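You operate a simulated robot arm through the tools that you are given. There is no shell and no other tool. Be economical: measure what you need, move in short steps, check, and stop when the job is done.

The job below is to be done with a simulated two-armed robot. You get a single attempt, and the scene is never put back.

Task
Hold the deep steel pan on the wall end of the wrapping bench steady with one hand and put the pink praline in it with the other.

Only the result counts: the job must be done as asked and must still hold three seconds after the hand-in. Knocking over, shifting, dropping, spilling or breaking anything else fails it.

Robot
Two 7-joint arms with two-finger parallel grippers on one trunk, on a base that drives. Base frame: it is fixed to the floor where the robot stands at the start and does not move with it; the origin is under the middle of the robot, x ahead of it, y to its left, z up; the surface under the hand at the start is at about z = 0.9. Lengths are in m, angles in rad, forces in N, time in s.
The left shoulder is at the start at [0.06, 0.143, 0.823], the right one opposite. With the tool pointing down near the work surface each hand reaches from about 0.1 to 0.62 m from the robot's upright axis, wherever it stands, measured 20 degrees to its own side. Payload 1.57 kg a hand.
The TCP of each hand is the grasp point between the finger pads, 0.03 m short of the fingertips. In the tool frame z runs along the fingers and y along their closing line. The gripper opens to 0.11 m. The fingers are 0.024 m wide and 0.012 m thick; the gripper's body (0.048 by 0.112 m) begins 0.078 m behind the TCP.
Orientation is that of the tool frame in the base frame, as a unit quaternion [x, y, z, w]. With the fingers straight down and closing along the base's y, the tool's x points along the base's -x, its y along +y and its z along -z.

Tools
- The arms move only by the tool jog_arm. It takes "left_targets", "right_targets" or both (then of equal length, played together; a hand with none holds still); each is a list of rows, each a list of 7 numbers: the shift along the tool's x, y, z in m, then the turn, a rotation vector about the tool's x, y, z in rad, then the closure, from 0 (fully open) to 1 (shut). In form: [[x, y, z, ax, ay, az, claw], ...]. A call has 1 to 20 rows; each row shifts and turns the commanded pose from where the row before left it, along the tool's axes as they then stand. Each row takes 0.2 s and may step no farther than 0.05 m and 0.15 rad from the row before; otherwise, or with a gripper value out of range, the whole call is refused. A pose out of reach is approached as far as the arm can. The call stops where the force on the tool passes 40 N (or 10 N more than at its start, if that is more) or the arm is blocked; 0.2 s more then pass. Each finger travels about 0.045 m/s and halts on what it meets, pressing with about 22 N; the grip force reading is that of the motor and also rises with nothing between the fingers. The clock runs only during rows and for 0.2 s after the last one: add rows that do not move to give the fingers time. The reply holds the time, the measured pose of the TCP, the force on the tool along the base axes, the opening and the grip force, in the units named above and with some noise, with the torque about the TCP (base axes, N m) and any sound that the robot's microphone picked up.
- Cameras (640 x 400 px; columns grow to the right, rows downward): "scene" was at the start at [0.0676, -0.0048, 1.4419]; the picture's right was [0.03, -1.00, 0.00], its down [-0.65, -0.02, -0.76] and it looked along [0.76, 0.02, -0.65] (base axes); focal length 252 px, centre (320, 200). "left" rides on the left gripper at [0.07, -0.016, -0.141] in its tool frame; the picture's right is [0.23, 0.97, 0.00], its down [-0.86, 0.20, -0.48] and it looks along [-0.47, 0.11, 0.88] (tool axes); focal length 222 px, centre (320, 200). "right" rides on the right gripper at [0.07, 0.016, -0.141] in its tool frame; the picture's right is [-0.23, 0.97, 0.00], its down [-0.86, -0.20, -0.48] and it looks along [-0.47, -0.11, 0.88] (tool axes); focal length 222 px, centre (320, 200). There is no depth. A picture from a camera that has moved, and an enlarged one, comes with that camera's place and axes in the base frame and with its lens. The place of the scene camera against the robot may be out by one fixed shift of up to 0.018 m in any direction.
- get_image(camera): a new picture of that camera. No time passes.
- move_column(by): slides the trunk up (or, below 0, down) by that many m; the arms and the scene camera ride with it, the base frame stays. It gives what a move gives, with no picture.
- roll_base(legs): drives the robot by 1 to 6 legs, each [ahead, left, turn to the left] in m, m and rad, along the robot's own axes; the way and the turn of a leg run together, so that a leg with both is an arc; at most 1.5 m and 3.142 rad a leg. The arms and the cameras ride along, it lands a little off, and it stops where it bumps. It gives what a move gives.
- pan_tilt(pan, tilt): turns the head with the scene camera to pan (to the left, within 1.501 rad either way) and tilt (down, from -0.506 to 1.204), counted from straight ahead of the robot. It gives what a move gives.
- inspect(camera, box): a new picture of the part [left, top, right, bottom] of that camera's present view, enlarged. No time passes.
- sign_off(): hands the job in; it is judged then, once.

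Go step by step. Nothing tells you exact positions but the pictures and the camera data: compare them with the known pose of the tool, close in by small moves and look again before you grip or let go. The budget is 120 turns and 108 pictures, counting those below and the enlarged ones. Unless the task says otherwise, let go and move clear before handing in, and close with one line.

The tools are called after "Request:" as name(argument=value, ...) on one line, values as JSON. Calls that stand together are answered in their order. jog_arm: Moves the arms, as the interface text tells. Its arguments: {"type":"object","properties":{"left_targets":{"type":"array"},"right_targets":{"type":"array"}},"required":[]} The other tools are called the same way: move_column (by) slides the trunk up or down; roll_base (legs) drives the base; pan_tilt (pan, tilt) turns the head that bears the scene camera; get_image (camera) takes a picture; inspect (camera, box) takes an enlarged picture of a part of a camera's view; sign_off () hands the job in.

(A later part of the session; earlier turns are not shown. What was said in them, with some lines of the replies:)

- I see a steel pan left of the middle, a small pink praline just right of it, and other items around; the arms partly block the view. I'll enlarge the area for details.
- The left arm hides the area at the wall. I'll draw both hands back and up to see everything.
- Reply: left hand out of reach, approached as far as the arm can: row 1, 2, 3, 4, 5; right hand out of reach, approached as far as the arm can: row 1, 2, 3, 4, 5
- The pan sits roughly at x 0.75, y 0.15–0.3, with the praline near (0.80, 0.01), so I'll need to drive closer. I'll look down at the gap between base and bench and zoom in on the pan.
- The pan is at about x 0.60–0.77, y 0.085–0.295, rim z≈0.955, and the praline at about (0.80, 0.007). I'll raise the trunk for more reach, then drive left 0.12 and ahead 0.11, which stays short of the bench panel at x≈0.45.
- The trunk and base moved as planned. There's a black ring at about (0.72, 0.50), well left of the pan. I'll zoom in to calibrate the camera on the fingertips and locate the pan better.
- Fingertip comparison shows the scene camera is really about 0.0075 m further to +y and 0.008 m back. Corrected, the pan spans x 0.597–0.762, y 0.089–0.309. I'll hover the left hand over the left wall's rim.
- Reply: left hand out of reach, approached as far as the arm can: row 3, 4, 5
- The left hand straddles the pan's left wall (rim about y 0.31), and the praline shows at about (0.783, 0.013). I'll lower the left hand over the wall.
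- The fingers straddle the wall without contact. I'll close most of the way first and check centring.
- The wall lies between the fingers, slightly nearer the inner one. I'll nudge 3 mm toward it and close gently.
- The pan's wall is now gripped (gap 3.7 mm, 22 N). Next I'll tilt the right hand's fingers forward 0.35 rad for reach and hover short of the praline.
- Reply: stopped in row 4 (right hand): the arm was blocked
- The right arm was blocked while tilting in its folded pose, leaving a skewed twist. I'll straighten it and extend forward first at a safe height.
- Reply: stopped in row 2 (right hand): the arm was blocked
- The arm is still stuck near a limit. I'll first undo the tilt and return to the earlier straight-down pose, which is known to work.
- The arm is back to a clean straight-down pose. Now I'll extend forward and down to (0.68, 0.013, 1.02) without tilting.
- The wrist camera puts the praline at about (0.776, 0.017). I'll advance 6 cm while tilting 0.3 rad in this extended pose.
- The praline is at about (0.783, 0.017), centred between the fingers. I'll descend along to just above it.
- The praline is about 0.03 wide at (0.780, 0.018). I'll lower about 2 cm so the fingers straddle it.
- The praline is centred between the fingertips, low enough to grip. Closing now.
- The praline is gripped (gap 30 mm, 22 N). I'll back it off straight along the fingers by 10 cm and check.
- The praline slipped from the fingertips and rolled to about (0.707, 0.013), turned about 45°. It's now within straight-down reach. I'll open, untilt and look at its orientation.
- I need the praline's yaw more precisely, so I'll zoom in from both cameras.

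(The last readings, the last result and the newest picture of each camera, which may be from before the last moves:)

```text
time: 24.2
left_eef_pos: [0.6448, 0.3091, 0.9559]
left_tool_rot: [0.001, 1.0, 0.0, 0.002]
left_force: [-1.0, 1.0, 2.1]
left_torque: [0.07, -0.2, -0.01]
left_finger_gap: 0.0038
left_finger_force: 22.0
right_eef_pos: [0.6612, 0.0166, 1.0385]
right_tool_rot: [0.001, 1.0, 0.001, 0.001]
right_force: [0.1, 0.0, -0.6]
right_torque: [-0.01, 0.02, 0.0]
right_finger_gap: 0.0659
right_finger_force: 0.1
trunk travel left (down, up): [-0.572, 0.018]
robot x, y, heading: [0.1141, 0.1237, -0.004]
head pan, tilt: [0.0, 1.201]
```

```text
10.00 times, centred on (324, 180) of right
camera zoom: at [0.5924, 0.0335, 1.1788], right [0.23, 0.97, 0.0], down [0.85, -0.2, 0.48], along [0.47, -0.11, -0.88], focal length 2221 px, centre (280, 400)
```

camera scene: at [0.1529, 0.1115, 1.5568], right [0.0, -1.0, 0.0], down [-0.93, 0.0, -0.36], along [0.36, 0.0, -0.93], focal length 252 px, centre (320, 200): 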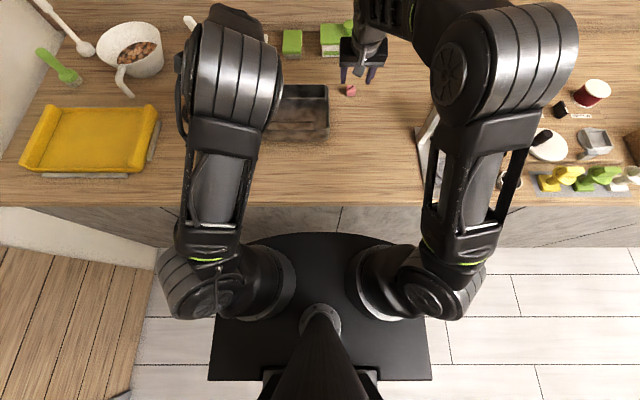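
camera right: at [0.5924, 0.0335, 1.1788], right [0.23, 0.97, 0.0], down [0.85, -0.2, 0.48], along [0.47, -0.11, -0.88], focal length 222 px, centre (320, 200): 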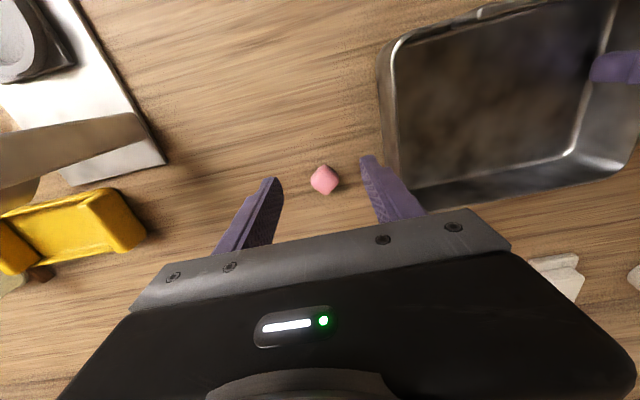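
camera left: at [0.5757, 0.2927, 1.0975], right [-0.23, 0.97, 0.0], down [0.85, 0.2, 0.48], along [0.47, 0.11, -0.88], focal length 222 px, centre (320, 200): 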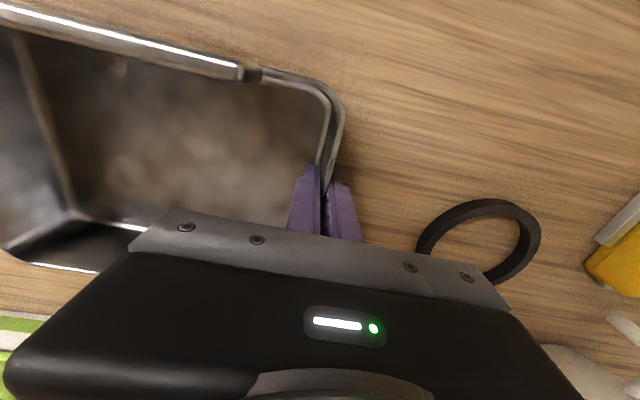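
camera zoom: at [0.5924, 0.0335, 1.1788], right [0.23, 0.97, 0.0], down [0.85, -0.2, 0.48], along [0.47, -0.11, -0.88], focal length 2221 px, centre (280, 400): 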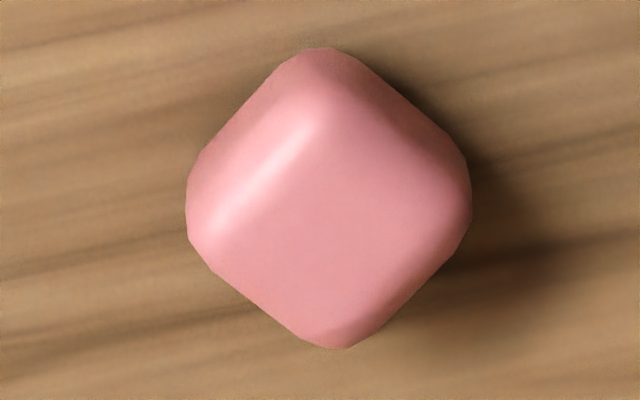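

The praline is at about (0.706, 0.0135) with faces turned about 34°. I'll yaw the right hand +34°, centre over it and lower to just above it.

Request:
jog_arm(right_targets=[[0, 0, 0, 0, 0, -0.1186, 0.4], [0, 0, 0, 0, 0, -0.1186, 0.4], [0, 0, 0, 0, 0, -0.1186, 0.4], [0, 0, 0, 0, 0, -0.1186, 0.4], [0, 0, 0, 0, 0, -0.1186, 0.4], [-0.0178, -0.0138, 0, 0, 0, 0, 0.4], [-0.0178, -0.0138, 0, 0, 0, 0, 0.4], [0, 0, 0.035, 0, 0, 0, 0.4], [0, 0, 0.035, 0, 0, 0, 0.4], [0, 0, 0, 0, 0, 0, 0.4]])

Request:
get_image(camera="right")

Request:
inspect(camera="scene", box=[280, 60, 420, 148])

```text
time: 26.4
left_eef_pos: [0.6455, 0.3094, 0.9547]
left_tool_rot: [0.0, 1.0, 0.0, 0.002]
left_force: [0.1, 1.5, 1.2]
left_torque: [0.04, 0.29, -0.1]
left_finger_gap: 0.0039
left_finger_force: 22.4
right_eef_pos: [0.7065, 0.0131, 0.9691]
right_tool_rot: [-0.291, 0.957, 0.001, 0.001]
right_force: [0.2, -0.3, 0.1]
right_torque: [0.0, -0.01, 0.0]
right_finger_gap: 0.066
right_finger_force: 0.0
trunk travel left (down, up): [-0.572, 0.018]
robot x, y, heading: [0.1158, 0.1185, 0.001]
head pan, tilt: [0.0, 1.201]
```

```text
69 pictures are left
camera right: at [0.6409, -0.0124, 1.1097], right [-0.35, 0.94, 0.0], down [0.82, 0.31, 0.48], along [0.45, 0.17, -0.88], focal length 222 px, centre (320, 200)
```

right: 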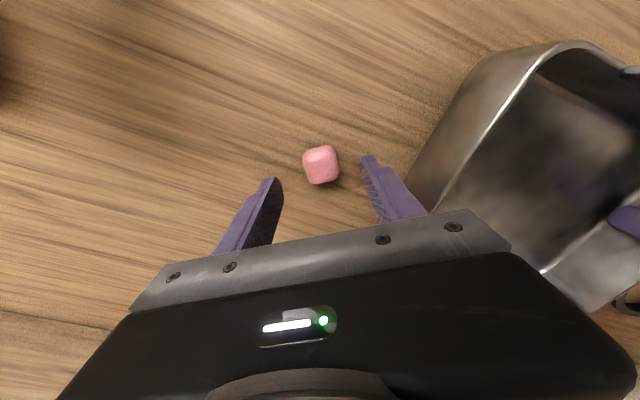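

```text
4.55 times, centred on (350, 104) of scene
camera zoom: at [0.1529, 0.1115, 1.5568], right [0.0, -1.0, 0.0], down [-0.93, 0.0, -0.36], along [0.36, 0.0, -0.93], focal length 1145 px, centre (184, 636)
```

zoom: 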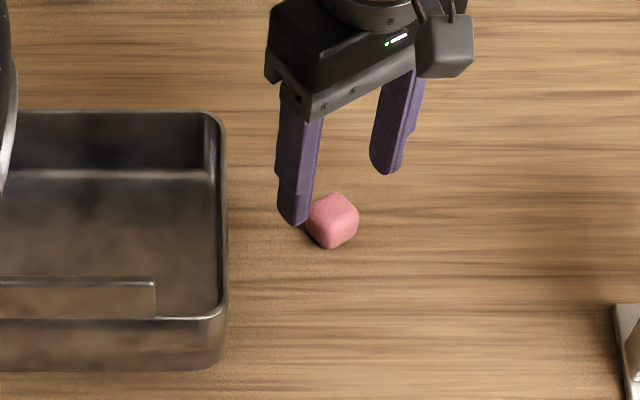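

Alignment looks right (praline (0.705, 0.013), hand (0.7065, 0.013)). Lowering to z≈0.93.

Request:
jog_arm(right_targets=[[0, 0, 0.02, 0, 0, 0, 0.4], [0, 0, 0.015, 0, 0, 0, 0.4], [0, 0, 0.004, 0, 0, 0, 0.4], [0, 0, 0, 0, 0, 0, 0.4]])

Request:
get_image(camera="right")

Request:
inspect(camera="scene", box=[310, 76, 390, 126])

```text
time: 27.4
left_eef_pos: [0.645, 0.3081, 0.957]
left_tool_rot: [0.0, 1.0, 0.001, 0.002]
left_force: [0.6, 0.2, -1.4]
left_torque: [0.1, 0.07, 0.14]
left_finger_gap: 0.0039
left_finger_force: 22.3
right_eef_pos: [0.7076, 0.0141, 0.9306]
right_tool_rot: [-0.291, 0.957, 0.001, 0.002]
right_force: [-1.9, -0.7, 5.3]
right_torque: [-0.24, -0.02, -0.1]
right_finger_gap: 0.0658
right_finger_force: 0.1
trunk travel left (down, up): [-0.572, 0.018]
robot x, y, heading: [0.1141, 0.1171, -0.001]
head pan, tilt: [0.0, 1.201]
```

```text
67 pictures are left
camera right: at [0.6412, -0.0118, 1.0711], right [-0.35, 0.94, 0.0], down [0.82, 0.31, 0.48], along [0.45, 0.17, -0.88], focal length 222 px, centre (320, 200)
```

right: 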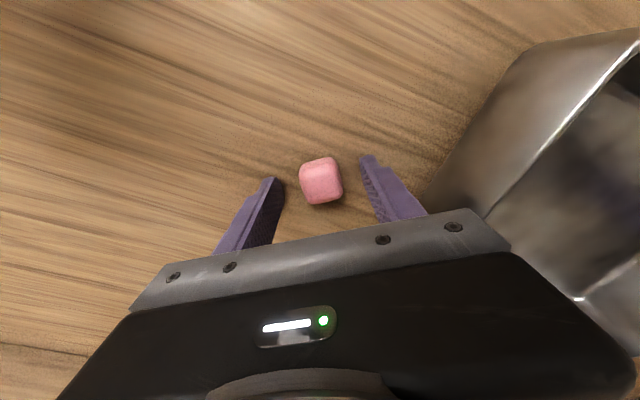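

```text
8.00 times, centred on (350, 101) of scene
camera zoom: at [0.1523, 0.1116, 1.5568], right [0.0, -1.0, 0.0], down [-0.93, 0.0, -0.36], along [0.36, 0.0, -0.93], focal length 2015 px, centre (80, 992)
```

zoom: 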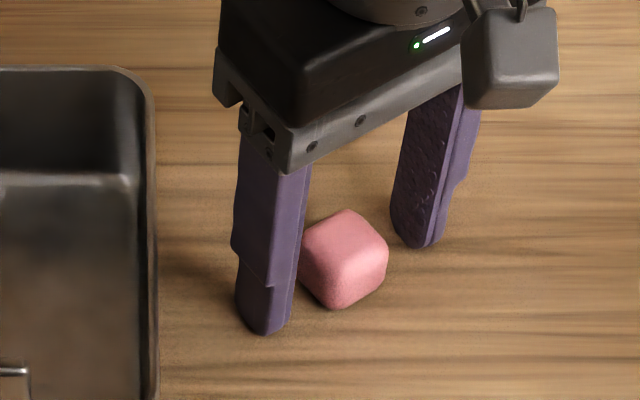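

The fingertips just touch the bench (5 N). I'll rise 1 mm and close fully.

Request:
jog_arm(right_targets=[[0, 0, -0.001, 0, 0, 0, 0.5], [0, 0, 0, 0, 0, 0, 0.6], [0, 0, 0, 0, 0, 0, 0.7], [0, 0, 0, 0, 0, 0, 0.85], [0, 0, 0, 0, 0, 0, 1], [0, 0, 0, 0, 0, 0, 1], [0, 0, 0, 0, 0, 0, 1]])

Request:
get_image(camera="right")

Request:
inspect(camera="scene", box=[310, 76, 390, 126])

```text
time: 29.0
left_eef_pos: [0.6456, 0.3079, 0.9551]
left_tool_rot: [0.0, 1.0, 0.0, 0.001]
left_force: [-0.2, 0.1, -0.4]
left_torque: [0.06, -0.01, -0.01]
left_finger_gap: 0.0039
left_finger_force: 22.4
right_eef_pos: [0.7078, 0.0155, 0.9305]
right_tool_rot: [-0.292, 0.957, 0.001, 0.001]
right_force: [2.2, -3.9, 7.2]
right_torque: [-0.25, -0.12, 0.08]
right_finger_gap: 0.0298
right_finger_force: 21.8
trunk travel left (down, up): [-0.572, 0.018]
robot x, y, heading: [0.1141, 0.1184, 0.001]
head pan, tilt: [0.0, 1.201]
```

```text
65 pictures are left
camera right: at [0.6412, -0.0115, 1.0711], right [-0.35, 0.94, 0.0], down [0.82, 0.31, 0.48], along [0.45, 0.17, -0.88], focal length 222 px, centre (320, 200)
```

right: 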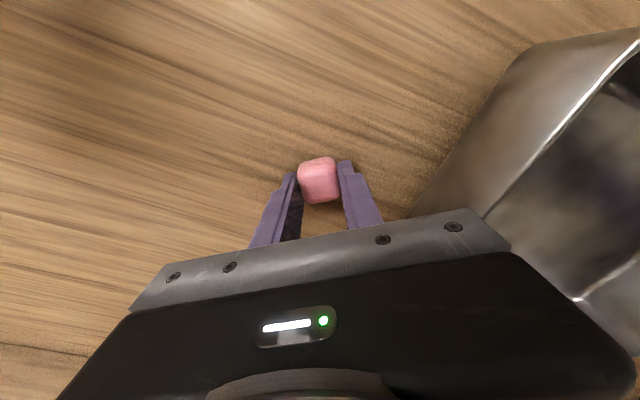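

```text
8.00 times, centred on (350, 101) of scene
camera zoom: at [0.1527, 0.1113, 1.5568], right [0.0, -1.0, 0.0], down [-0.93, 0.0, -0.36], along [0.36, 0.0, -0.93], focal length 2015 px, centre (80, 992)
```

zoom: 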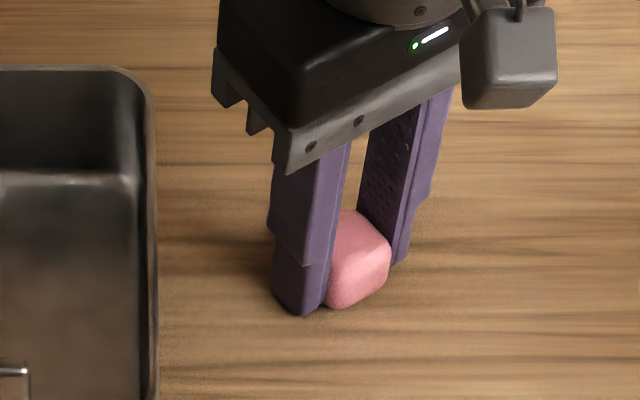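

The grip is holding but the praline sits about 5 mm toward the robot side of the pads. To avoid another slip I'll reopen, shift 5 mm and regrip.

Request:
jog_arm(right_targets=[[0, 0, -0.001, 0, 0, 0, 0.6], [0, 0, 0, 0, 0, 0, 0.55], [0.005, 0, 0, 0, 0, 0, 0.55], [0, 0, 0, 0, 0, 0, 0.7], [0, 0, 0, 0, 0, 0, 0.85], [0, 0, 0, 0, 0, 0, 1], [0, 0, 0, 0, 0, 0, 1], [0, 0, 0, 0, 0, 0, 1]])

Request:
get_image(camera="right")

Request:
inspect(camera="scene", box=[310, 76, 390, 126])

```text
time: 30.8
left_eef_pos: [0.645, 0.3086, 0.9556]
left_tool_rot: [0.0, 1.0, 0.0, 0.003]
left_force: [-0.9, 1.1, 0.9]
left_torque: [0.1, 0.11, -0.06]
left_finger_gap: 0.0037
left_finger_force: 22.2
right_eef_pos: [0.7033, 0.0116, 0.9299]
right_tool_rot: [-0.292, 0.956, 0.001, 0.001]
right_force: [0.0, 0.9, 0.2]
right_torque: [0.0, 0.0, 0.02]
right_finger_gap: 0.0297
right_finger_force: 21.7
trunk travel left (down, up): [-0.572, 0.018]
robot x, y, heading: [0.1131, 0.1185, -0.0]
head pan, tilt: [0.0, 1.201]
```

```text
63 pictures are left
camera right: at [0.6362, -0.0136, 1.072], right [-0.35, 0.94, 0.0], down [0.82, 0.31, 0.48], along [0.45, 0.17, -0.88], focal length 222 px, centre (320, 200)
```

right: 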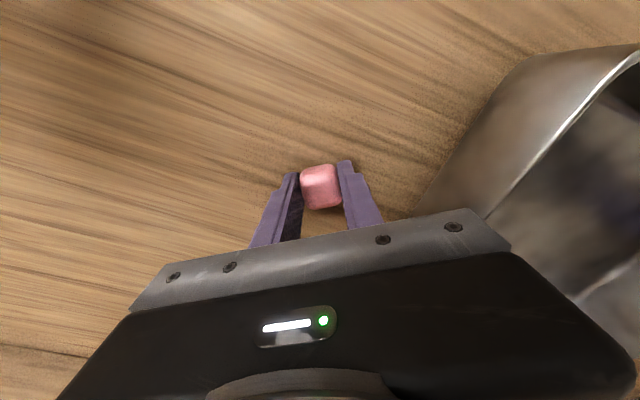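

```text
8.00 times, centred on (350, 101) of scene
camera zoom: at [0.1527, 0.1116, 1.5568], right [0.0, -1.0, 0.0], down [-0.93, 0.0, -0.36], along [0.36, 0.0, -0.93], focal length 2015 px, centre (80, 992)
```

zoom: 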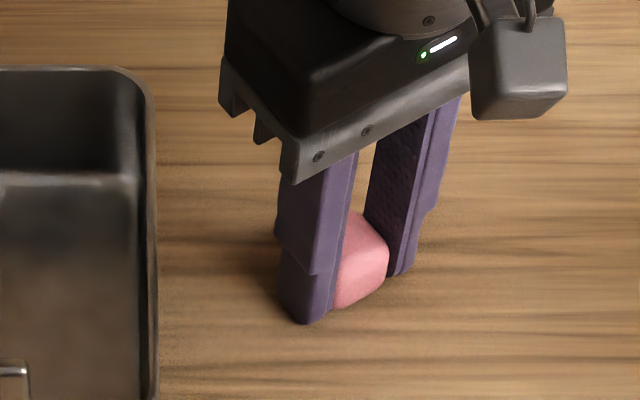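

Now the praline is well centred between the pads. I'll lift slowly.

Request:
jog_arm(right_targets=[[0, 0, -0.008, 0, 0, 0, 1], [0, 0, -0.015, 0, 0, 0, 1], [0, 0, -0.02, 0, 0, 0, 1], [0, 0, 0, 0, 0, 0, 1]])

Request:
get_image(camera="right")

```text
time: 31.8
left_eef_pos: [0.6453, 0.3091, 0.9559]
left_tool_rot: [0.0, 1.0, 0.0, 0.002]
left_force: [-0.6, 1.5, 0.3]
left_torque: [0.08, 0.1, -0.14]
left_finger_gap: 0.0041
left_finger_force: 22.2
right_eef_pos: [0.7035, 0.0134, 0.9735]
right_tool_rot: [-0.291, 0.957, 0.001, 0.001]
right_force: [0.2, 0.3, -0.2]
right_torque: [0.03, 0.01, 0.01]
right_finger_gap: 0.0299
right_finger_force: 22.3
trunk travel left (down, up): [-0.572, 0.018]
robot x, y, heading: [0.1141, 0.1202, -0.0]
head pan, tilt: [0.0, 1.201]
```

```text
61 pictures are left
camera right: at [0.637, -0.0131, 1.1141], right [-0.35, 0.94, 0.0], down [0.82, 0.31, 0.48], along [0.45, 0.17, -0.88], focal length 222 px, centre (320, 200)
```

right: 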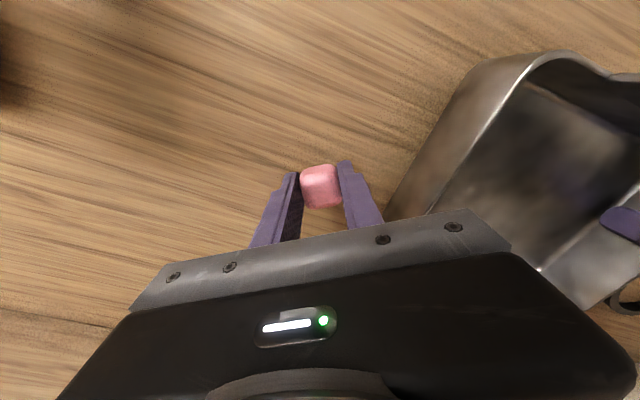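

It's held. I'll lift clear of the rim and move over the pan to about (0.68, 0.145).

Request:
jog_arm(right_targets=[[0, 0, -0.03, 0, 0, 0, 1], [0, 0, -0.035, 0, 0, 0, 1], [-0.0137, 0.0306, 0, 0, 0, 0, 1], [-0.0137, 0.0306, 0, 0, 0, 0, 1], [-0.0137, 0.0306, 0, 0, 0, 0, 1], [-0.0137, 0.0306, 0, 0, 0, 0, 1], [0, 0, 0, 0, 0, 0, 1]])

Request:
get_image(camera="right")

Request:
get_image(camera="scene")

```text
time: 33.4
left_eef_pos: [0.6452, 0.3079, 0.9572]
left_tool_rot: [0.0, 1.0, 0.0, 0.002]
left_force: [-0.9, -0.3, 0.8]
left_torque: [0.17, 0.05, -0.06]
left_finger_gap: 0.0041
left_finger_force: 21.6
right_eef_pos: [0.6809, 0.1442, 1.0394]
right_tool_rot: [-0.291, 0.957, 0.002, 0.001]
right_force: [-0.1, 0.1, 0.6]
right_torque: [0.02, 0.04, 0.02]
right_finger_gap: 0.0297
right_finger_force: 22.3
trunk travel left (down, up): [-0.572, 0.018]
robot x, y, heading: [0.113, 0.1183, 0.003]
head pan, tilt: [0.0, 1.201]
```

```text
60 pictures are left
camera right: at [0.6138, 0.1184, 1.1804], right [-0.35, 0.94, 0.0], down [0.82, 0.31, 0.48], along [0.45, 0.17, -0.88], focal length 222 px, centre (320, 200)
```

right: 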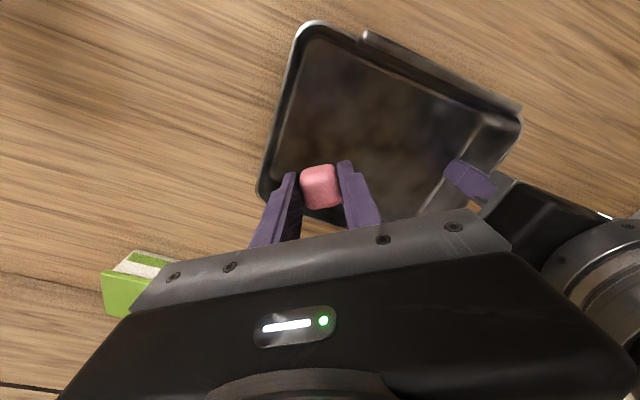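

```text
59 pictures are left
camera scene: at [0.1528, 0.1114, 1.5568], right [0.0, -1.0, 0.0], down [-0.93, 0.0, -0.36], along [0.36, 0.0, -0.93], focal length 252 px, centre (320, 200)
```

scene: 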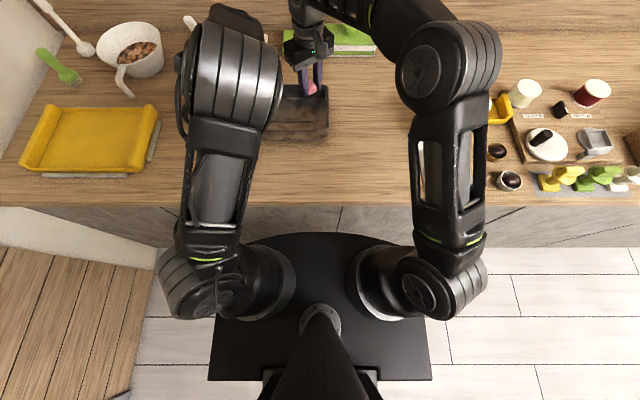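

The praline is over the pan's interior with room to each wall. I'll lower it to just above the pan floor.

Request:
jog_arm(right_targets=[[0.004, 0.006, 0.03, 0, 0, 0, 1], [0.004, 0.004, 0.03, 0, 0, 0, 1], [0, 0, 0.025, 0, 0, 0, 1], [0, 0, 0.012, 0, 0, 0, 1], [0, 0, 0, 0, 0, 0, 1]])

Request:
get_image(camera="right")

Request:
inspect(camera="scene", box=[240, 60, 368, 140])

```text
time: 34.5
left_eef_pos: [0.6454, 0.3091, 0.9557]
left_tool_rot: [0.0, 1.0, 0.001, 0.002]
left_force: [1.9, 1.7, 1.9]
left_torque: [-0.41, 0.54, 0.06]
left_finger_gap: 0.004
left_finger_force: 22.1
right_eef_pos: [0.6702, 0.15, 0.9493]
right_tool_rot: [-0.29, 0.957, 0.003, 0.006]
right_force: [-4.4, -2.8, 11.7]
right_torque: [-0.2, 0.17, -0.04]
right_finger_gap: 0.0297
right_finger_force: 21.6
trunk travel left (down, up): [-0.572, 0.018]
robot x, y, heading: [0.1134, 0.1198, 0.002]
head pan, tilt: [0.0, 1.201]
stopped in row 5 (right hand): the force on the tool passed its limit at 42 N (the readings are from after the stop); the commanded pose is now the measured one
```

```text
58 pictures are left
camera right: at [0.6024, 0.1229, 1.0896], right [-0.35, 0.94, 0.0], down [0.82, 0.31, 0.49], along [0.46, 0.18, -0.87], focal length 222 px, centre (320, 200)
```

right: 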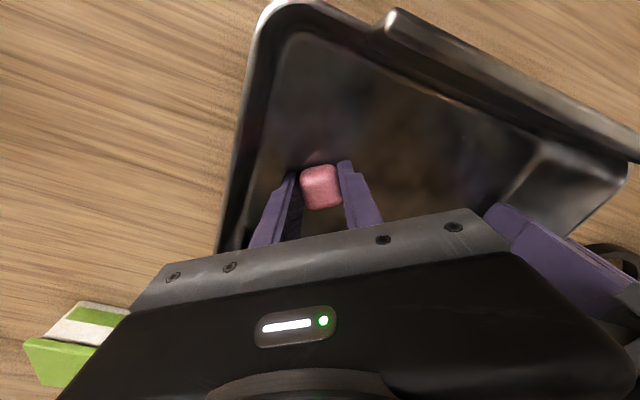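

```text
5.00 times, centred on (304, 100) of scene
camera zoom: at [0.1517, 0.1116, 1.557], right [0.0, -1.0, 0.0], down [-0.93, 0.0, -0.36], along [0.36, 0.0, -0.93], focal length 1259 px, centre (400, 700)
```

zoom: 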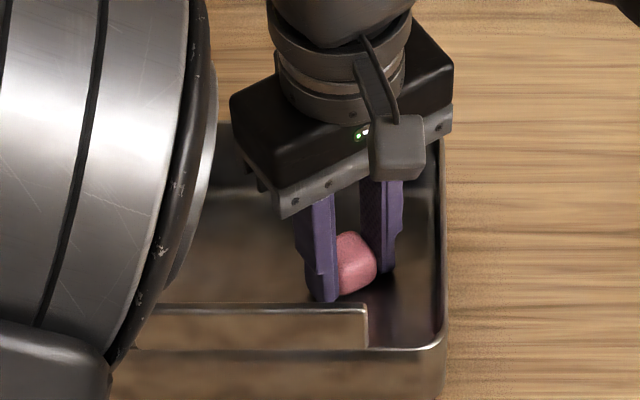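

Fingertips touched the pan floor (contact at tip z≈0.919) with the praline still gripped inside the pan. I'll rise 2 mm and open a little.

Request:
jog_arm(right_targets=[[0, 0, -0.003, 0, 0, 0, 1], [0, 0, 0, 0, 0, 0, 0.7], [0, 0, 0, 0, 0, 0, 0.6], [0, 0, 0, 0, 0, 0, 0.57], [0, 0, 0, 0, 0, 0, 0.57]])

Request:
get_image(camera="right")

Request:
inspect(camera="scene", box=[240, 60, 368, 140])

```text
time: 35.7
left_eef_pos: [0.6451, 0.309, 0.9548]
left_tool_rot: [-0.001, 1.0, 0.001, 0.002]
left_force: [-0.2, 2.0, 14.3]
left_torque: [-0.5, 0.41, 0.01]
left_finger_gap: 0.0039
left_finger_force: 21.6
right_eef_pos: [0.6698, 0.1494, 0.9504]
right_tool_rot: [-0.291, 0.957, 0.002, 0.005]
right_force: [0.4, 0.2, -1.1]
right_torque: [-0.03, -0.01, 0.0]
right_finger_gap: 0.0474
right_finger_force: 0.0
trunk travel left (down, up): [-0.572, 0.018]
robot x, y, heading: [0.1121, 0.1209, -0.002]
head pan, tilt: [0.0, 1.201]
```

```text
56 pictures are left
camera right: at [0.6023, 0.123, 1.0913], right [-0.35, 0.94, 0.0], down [0.82, 0.31, 0.49], along [0.46, 0.18, -0.87], focal length 222 px, centre (320, 200)
```

right: 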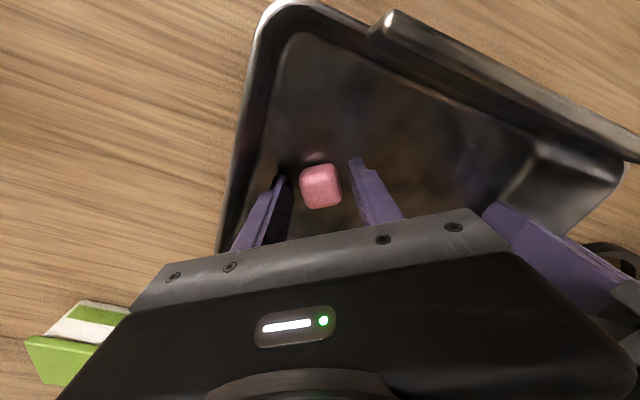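

```text
5.00 times, centred on (304, 100) of scene
camera zoom: at [0.1516, 0.1114, 1.5569], right [0.0, -1.0, 0.0], down [-0.93, 0.0, -0.36], along [0.36, 0.0, -0.93], focal length 1259 px, centre (400, 700)
```

zoom: 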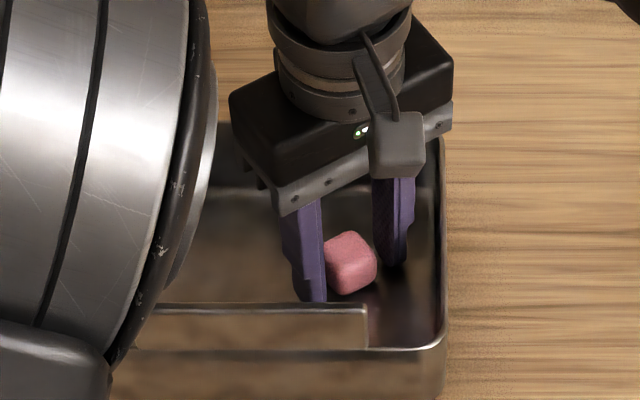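

The praline rests free on the pan floor. I'll raise the right hand straight out, then withdraw it to the right.

Request:
jog_arm(right_targets=[[0, 0, -0.01, 0, 0, 0, 0.57], [0, 0, -0.03, 0, 0, 0, 0.57], [0, 0, -0.04, 0, 0, 0, 0.57], [0, 0, -0.03, 0, 0, 0, 0.57], [0.02, -0.03, 0, 0, 0, 0, 0.57], [0.02, -0.035, 0, 0, 0, 0, 0.57], [0.02, -0.035, 0, 0, 0, 0, 0.57], [0.0, -0.03, 0, 0, 0, 0, 0.57], [0, 0, 0, 0, 0, 0, 0.57]])

Request:
get_image(camera="left")

Request:
inspect(camera="scene", box=[220, 50, 380, 150])

```text
time: 37.7
left_eef_pos: [0.6445, 0.3095, 0.9559]
left_tool_rot: [-0.001, 1.0, 0.0, 0.003]
left_force: [0.2, 3.3, 16.8]
left_torque: [-0.54, 0.21, 0.0]
left_finger_gap: 0.004
left_finger_force: 21.5
right_eef_pos: [0.6898, 0.0085, 1.0591]
right_tool_rot: [-0.292, 0.956, 0.002, 0.007]
right_force: [-0.4, 0.5, 0.6]
right_torque: [0.02, 0.02, -0.03]
right_finger_gap: 0.0474
right_finger_force: 0.1
trunk travel left (down, up): [-0.572, 0.018]
robot x, y, heading: [0.1151, 0.1208, -0.002]
head pan, tilt: [0.0, 1.201]
```

```text
54 pictures are left
camera left: at [0.5755, 0.293, 1.0972], right [-0.23, 0.97, 0.0], down [0.85, 0.2, 0.48], along [0.47, 0.11, -0.88], focal length 222 px, centre (320, 200)
```

left: 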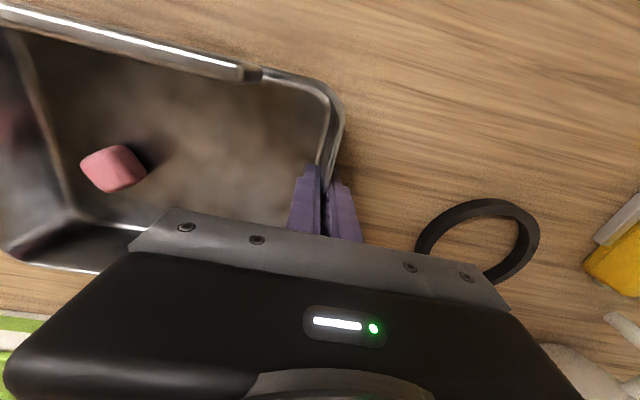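

```text
4.00 times, centred on (300, 100) of scene
camera zoom: at [0.1517, 0.1115, 1.5568], right [0.0, -1.0, 0.0], down [-0.93, 0.0, -0.36], along [0.36, 0.0, -0.93], focal length 1007 px, centre (400, 600)
```

zoom: 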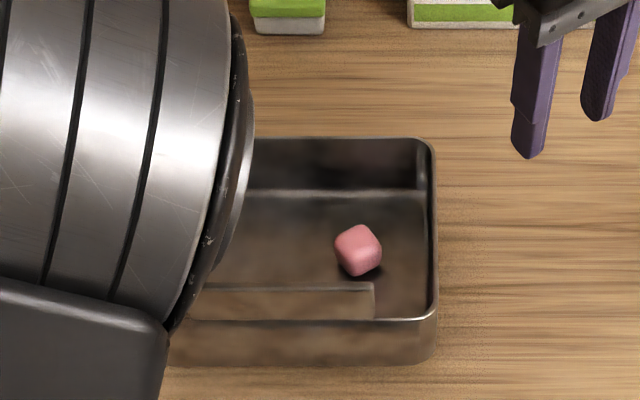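

The praline sits in the pan, right hand clear. Now I'll open the left hand slowly and check before lifting.

Request:
jog_arm(left_targets=[[0, 0, 0, 0, 0, 0, 0.9], [0, 0, 0, 0, 0, 0, 0.75], [0, 0, 0, 0, 0, 0, 0.6], [0, 0, 0, 0, 0, 0, 0.5], [0, 0, 0, 0, 0, 0, 0.5], [0, 0, 0, 0, 0, 0, 0.5], [0, 0, 0, 0, 0, 0, 0.5]])

Request:
get_image(camera="left")

```text
time: 39.3
left_eef_pos: [0.6454, 0.3092, 0.9548]
left_tool_rot: [-0.001, 1.0, 0.001, 0.001]
left_force: [0.4, 0.3, 0.4]
left_torque: [0.02, 0.01, -0.02]
left_finger_gap: 0.0547
left_finger_force: 0.1
right_eef_pos: [0.6925, 0.0085, 1.0585]
right_tool_rot: [-0.292, 0.956, 0.003, 0.005]
right_force: [0.7, 1.0, -0.2]
right_torque: [0.02, 0.04, 0.05]
right_finger_gap: 0.0474
right_finger_force: 0.1
trunk travel left (down, up): [-0.572, 0.018]
robot x, y, heading: [0.1127, 0.1173, 0.0]
head pan, tilt: [0.0, 1.201]
```

```text
52 pictures are left
camera left: at [0.5762, 0.2929, 1.0967], right [-0.23, 0.97, 0.0], down [0.85, 0.2, 0.48], along [0.47, 0.11, -0.88], focal length 222 px, centre (320, 200)
```

left: 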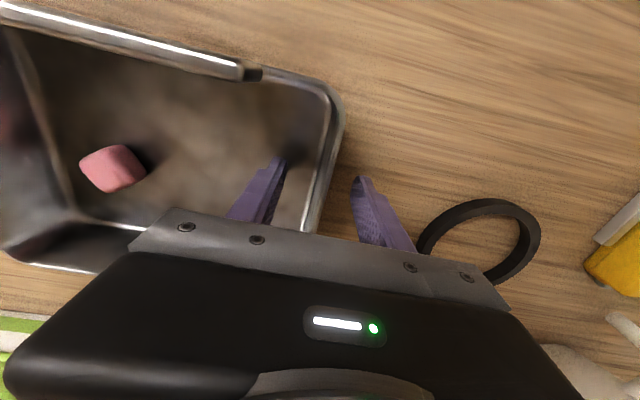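

The left hand has let go cleanly and the pan didn't move. I'll raise it straight up and back, clear of the pan.

Request:
jog_arm(left_targets=[[0, 0, -0.02, 0, 0, 0, 0.5], [0, 0, -0.03, 0, 0, 0, 0.5], [0, 0, -0.03, 0, 0, 0, 0.5], [0.02, 0, -0.03, 0, 0, 0, 0.5], [0.04, 0, -0.01, 0, 0, 0, 0.5], [0.04, 0, 0, 0, 0, 0, 0.5], [0.04, 0, 0, 0, 0, 0, 0.5], [0, 0, 0, 0, 0, 0, 0.5]])

Request:
get_image(camera="scene")

Request:
get_image(camera="left")

```text
time: 41.1
left_eef_pos: [0.502, 0.3076, 1.0768]
left_tool_rot: [-0.001, 1.0, 0.001, 0.001]
left_force: [-0.4, -0.4, -0.5]
left_torque: [0.02, -0.01, 0.0]
left_finger_gap: 0.055
left_finger_force: 0.1
right_eef_pos: [0.6914, 0.0099, 1.0577]
right_tool_rot: [-0.291, 0.957, 0.003, 0.005]
right_force: [0.9, 0.1, -0.2]
right_torque: [0.01, 0.01, 0.04]
right_finger_gap: 0.0473
right_finger_force: 0.0
trunk travel left (down, up): [-0.572, 0.018]
robot x, y, heading: [0.1162, 0.1204, -0.001]
head pan, tilt: [0.0, 1.201]
```

```text
51 pictures are left
camera scene: at [0.1537, 0.1112, 1.5567], right [0.0, -1.0, 0.0], down [-0.93, 0.0, -0.36], along [0.36, 0.0, -0.93], focal length 252 px, centre (320, 200)
```

scene: 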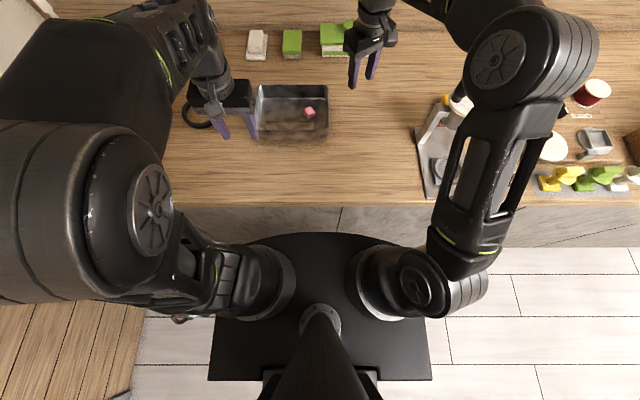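

```text
50 pictures are left
camera left: at [0.432, 0.2907, 1.2188], right [-0.23, 0.97, 0.0], down [0.85, 0.2, 0.48], along [0.47, 0.11, -0.88], focal length 222 px, centre (320, 200)
```

left: 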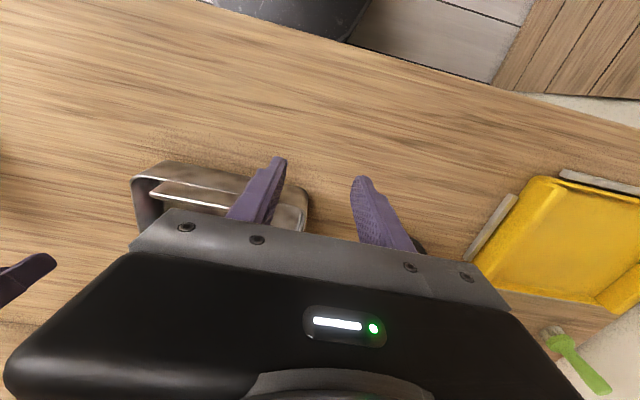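

The praline lies in the steel pan, both hands are clear, and nothing else has moved. Handing in.

Request:
sign_off()

```text
The job is handed in.
```

The pink praline is in the deep steel pan, placed with the right hand while the left held the pan's wall. On the first try it slipped out of the right hand onto the bench and rolled about 7 cm, so I regripped it there; both hands have let go and are clear.
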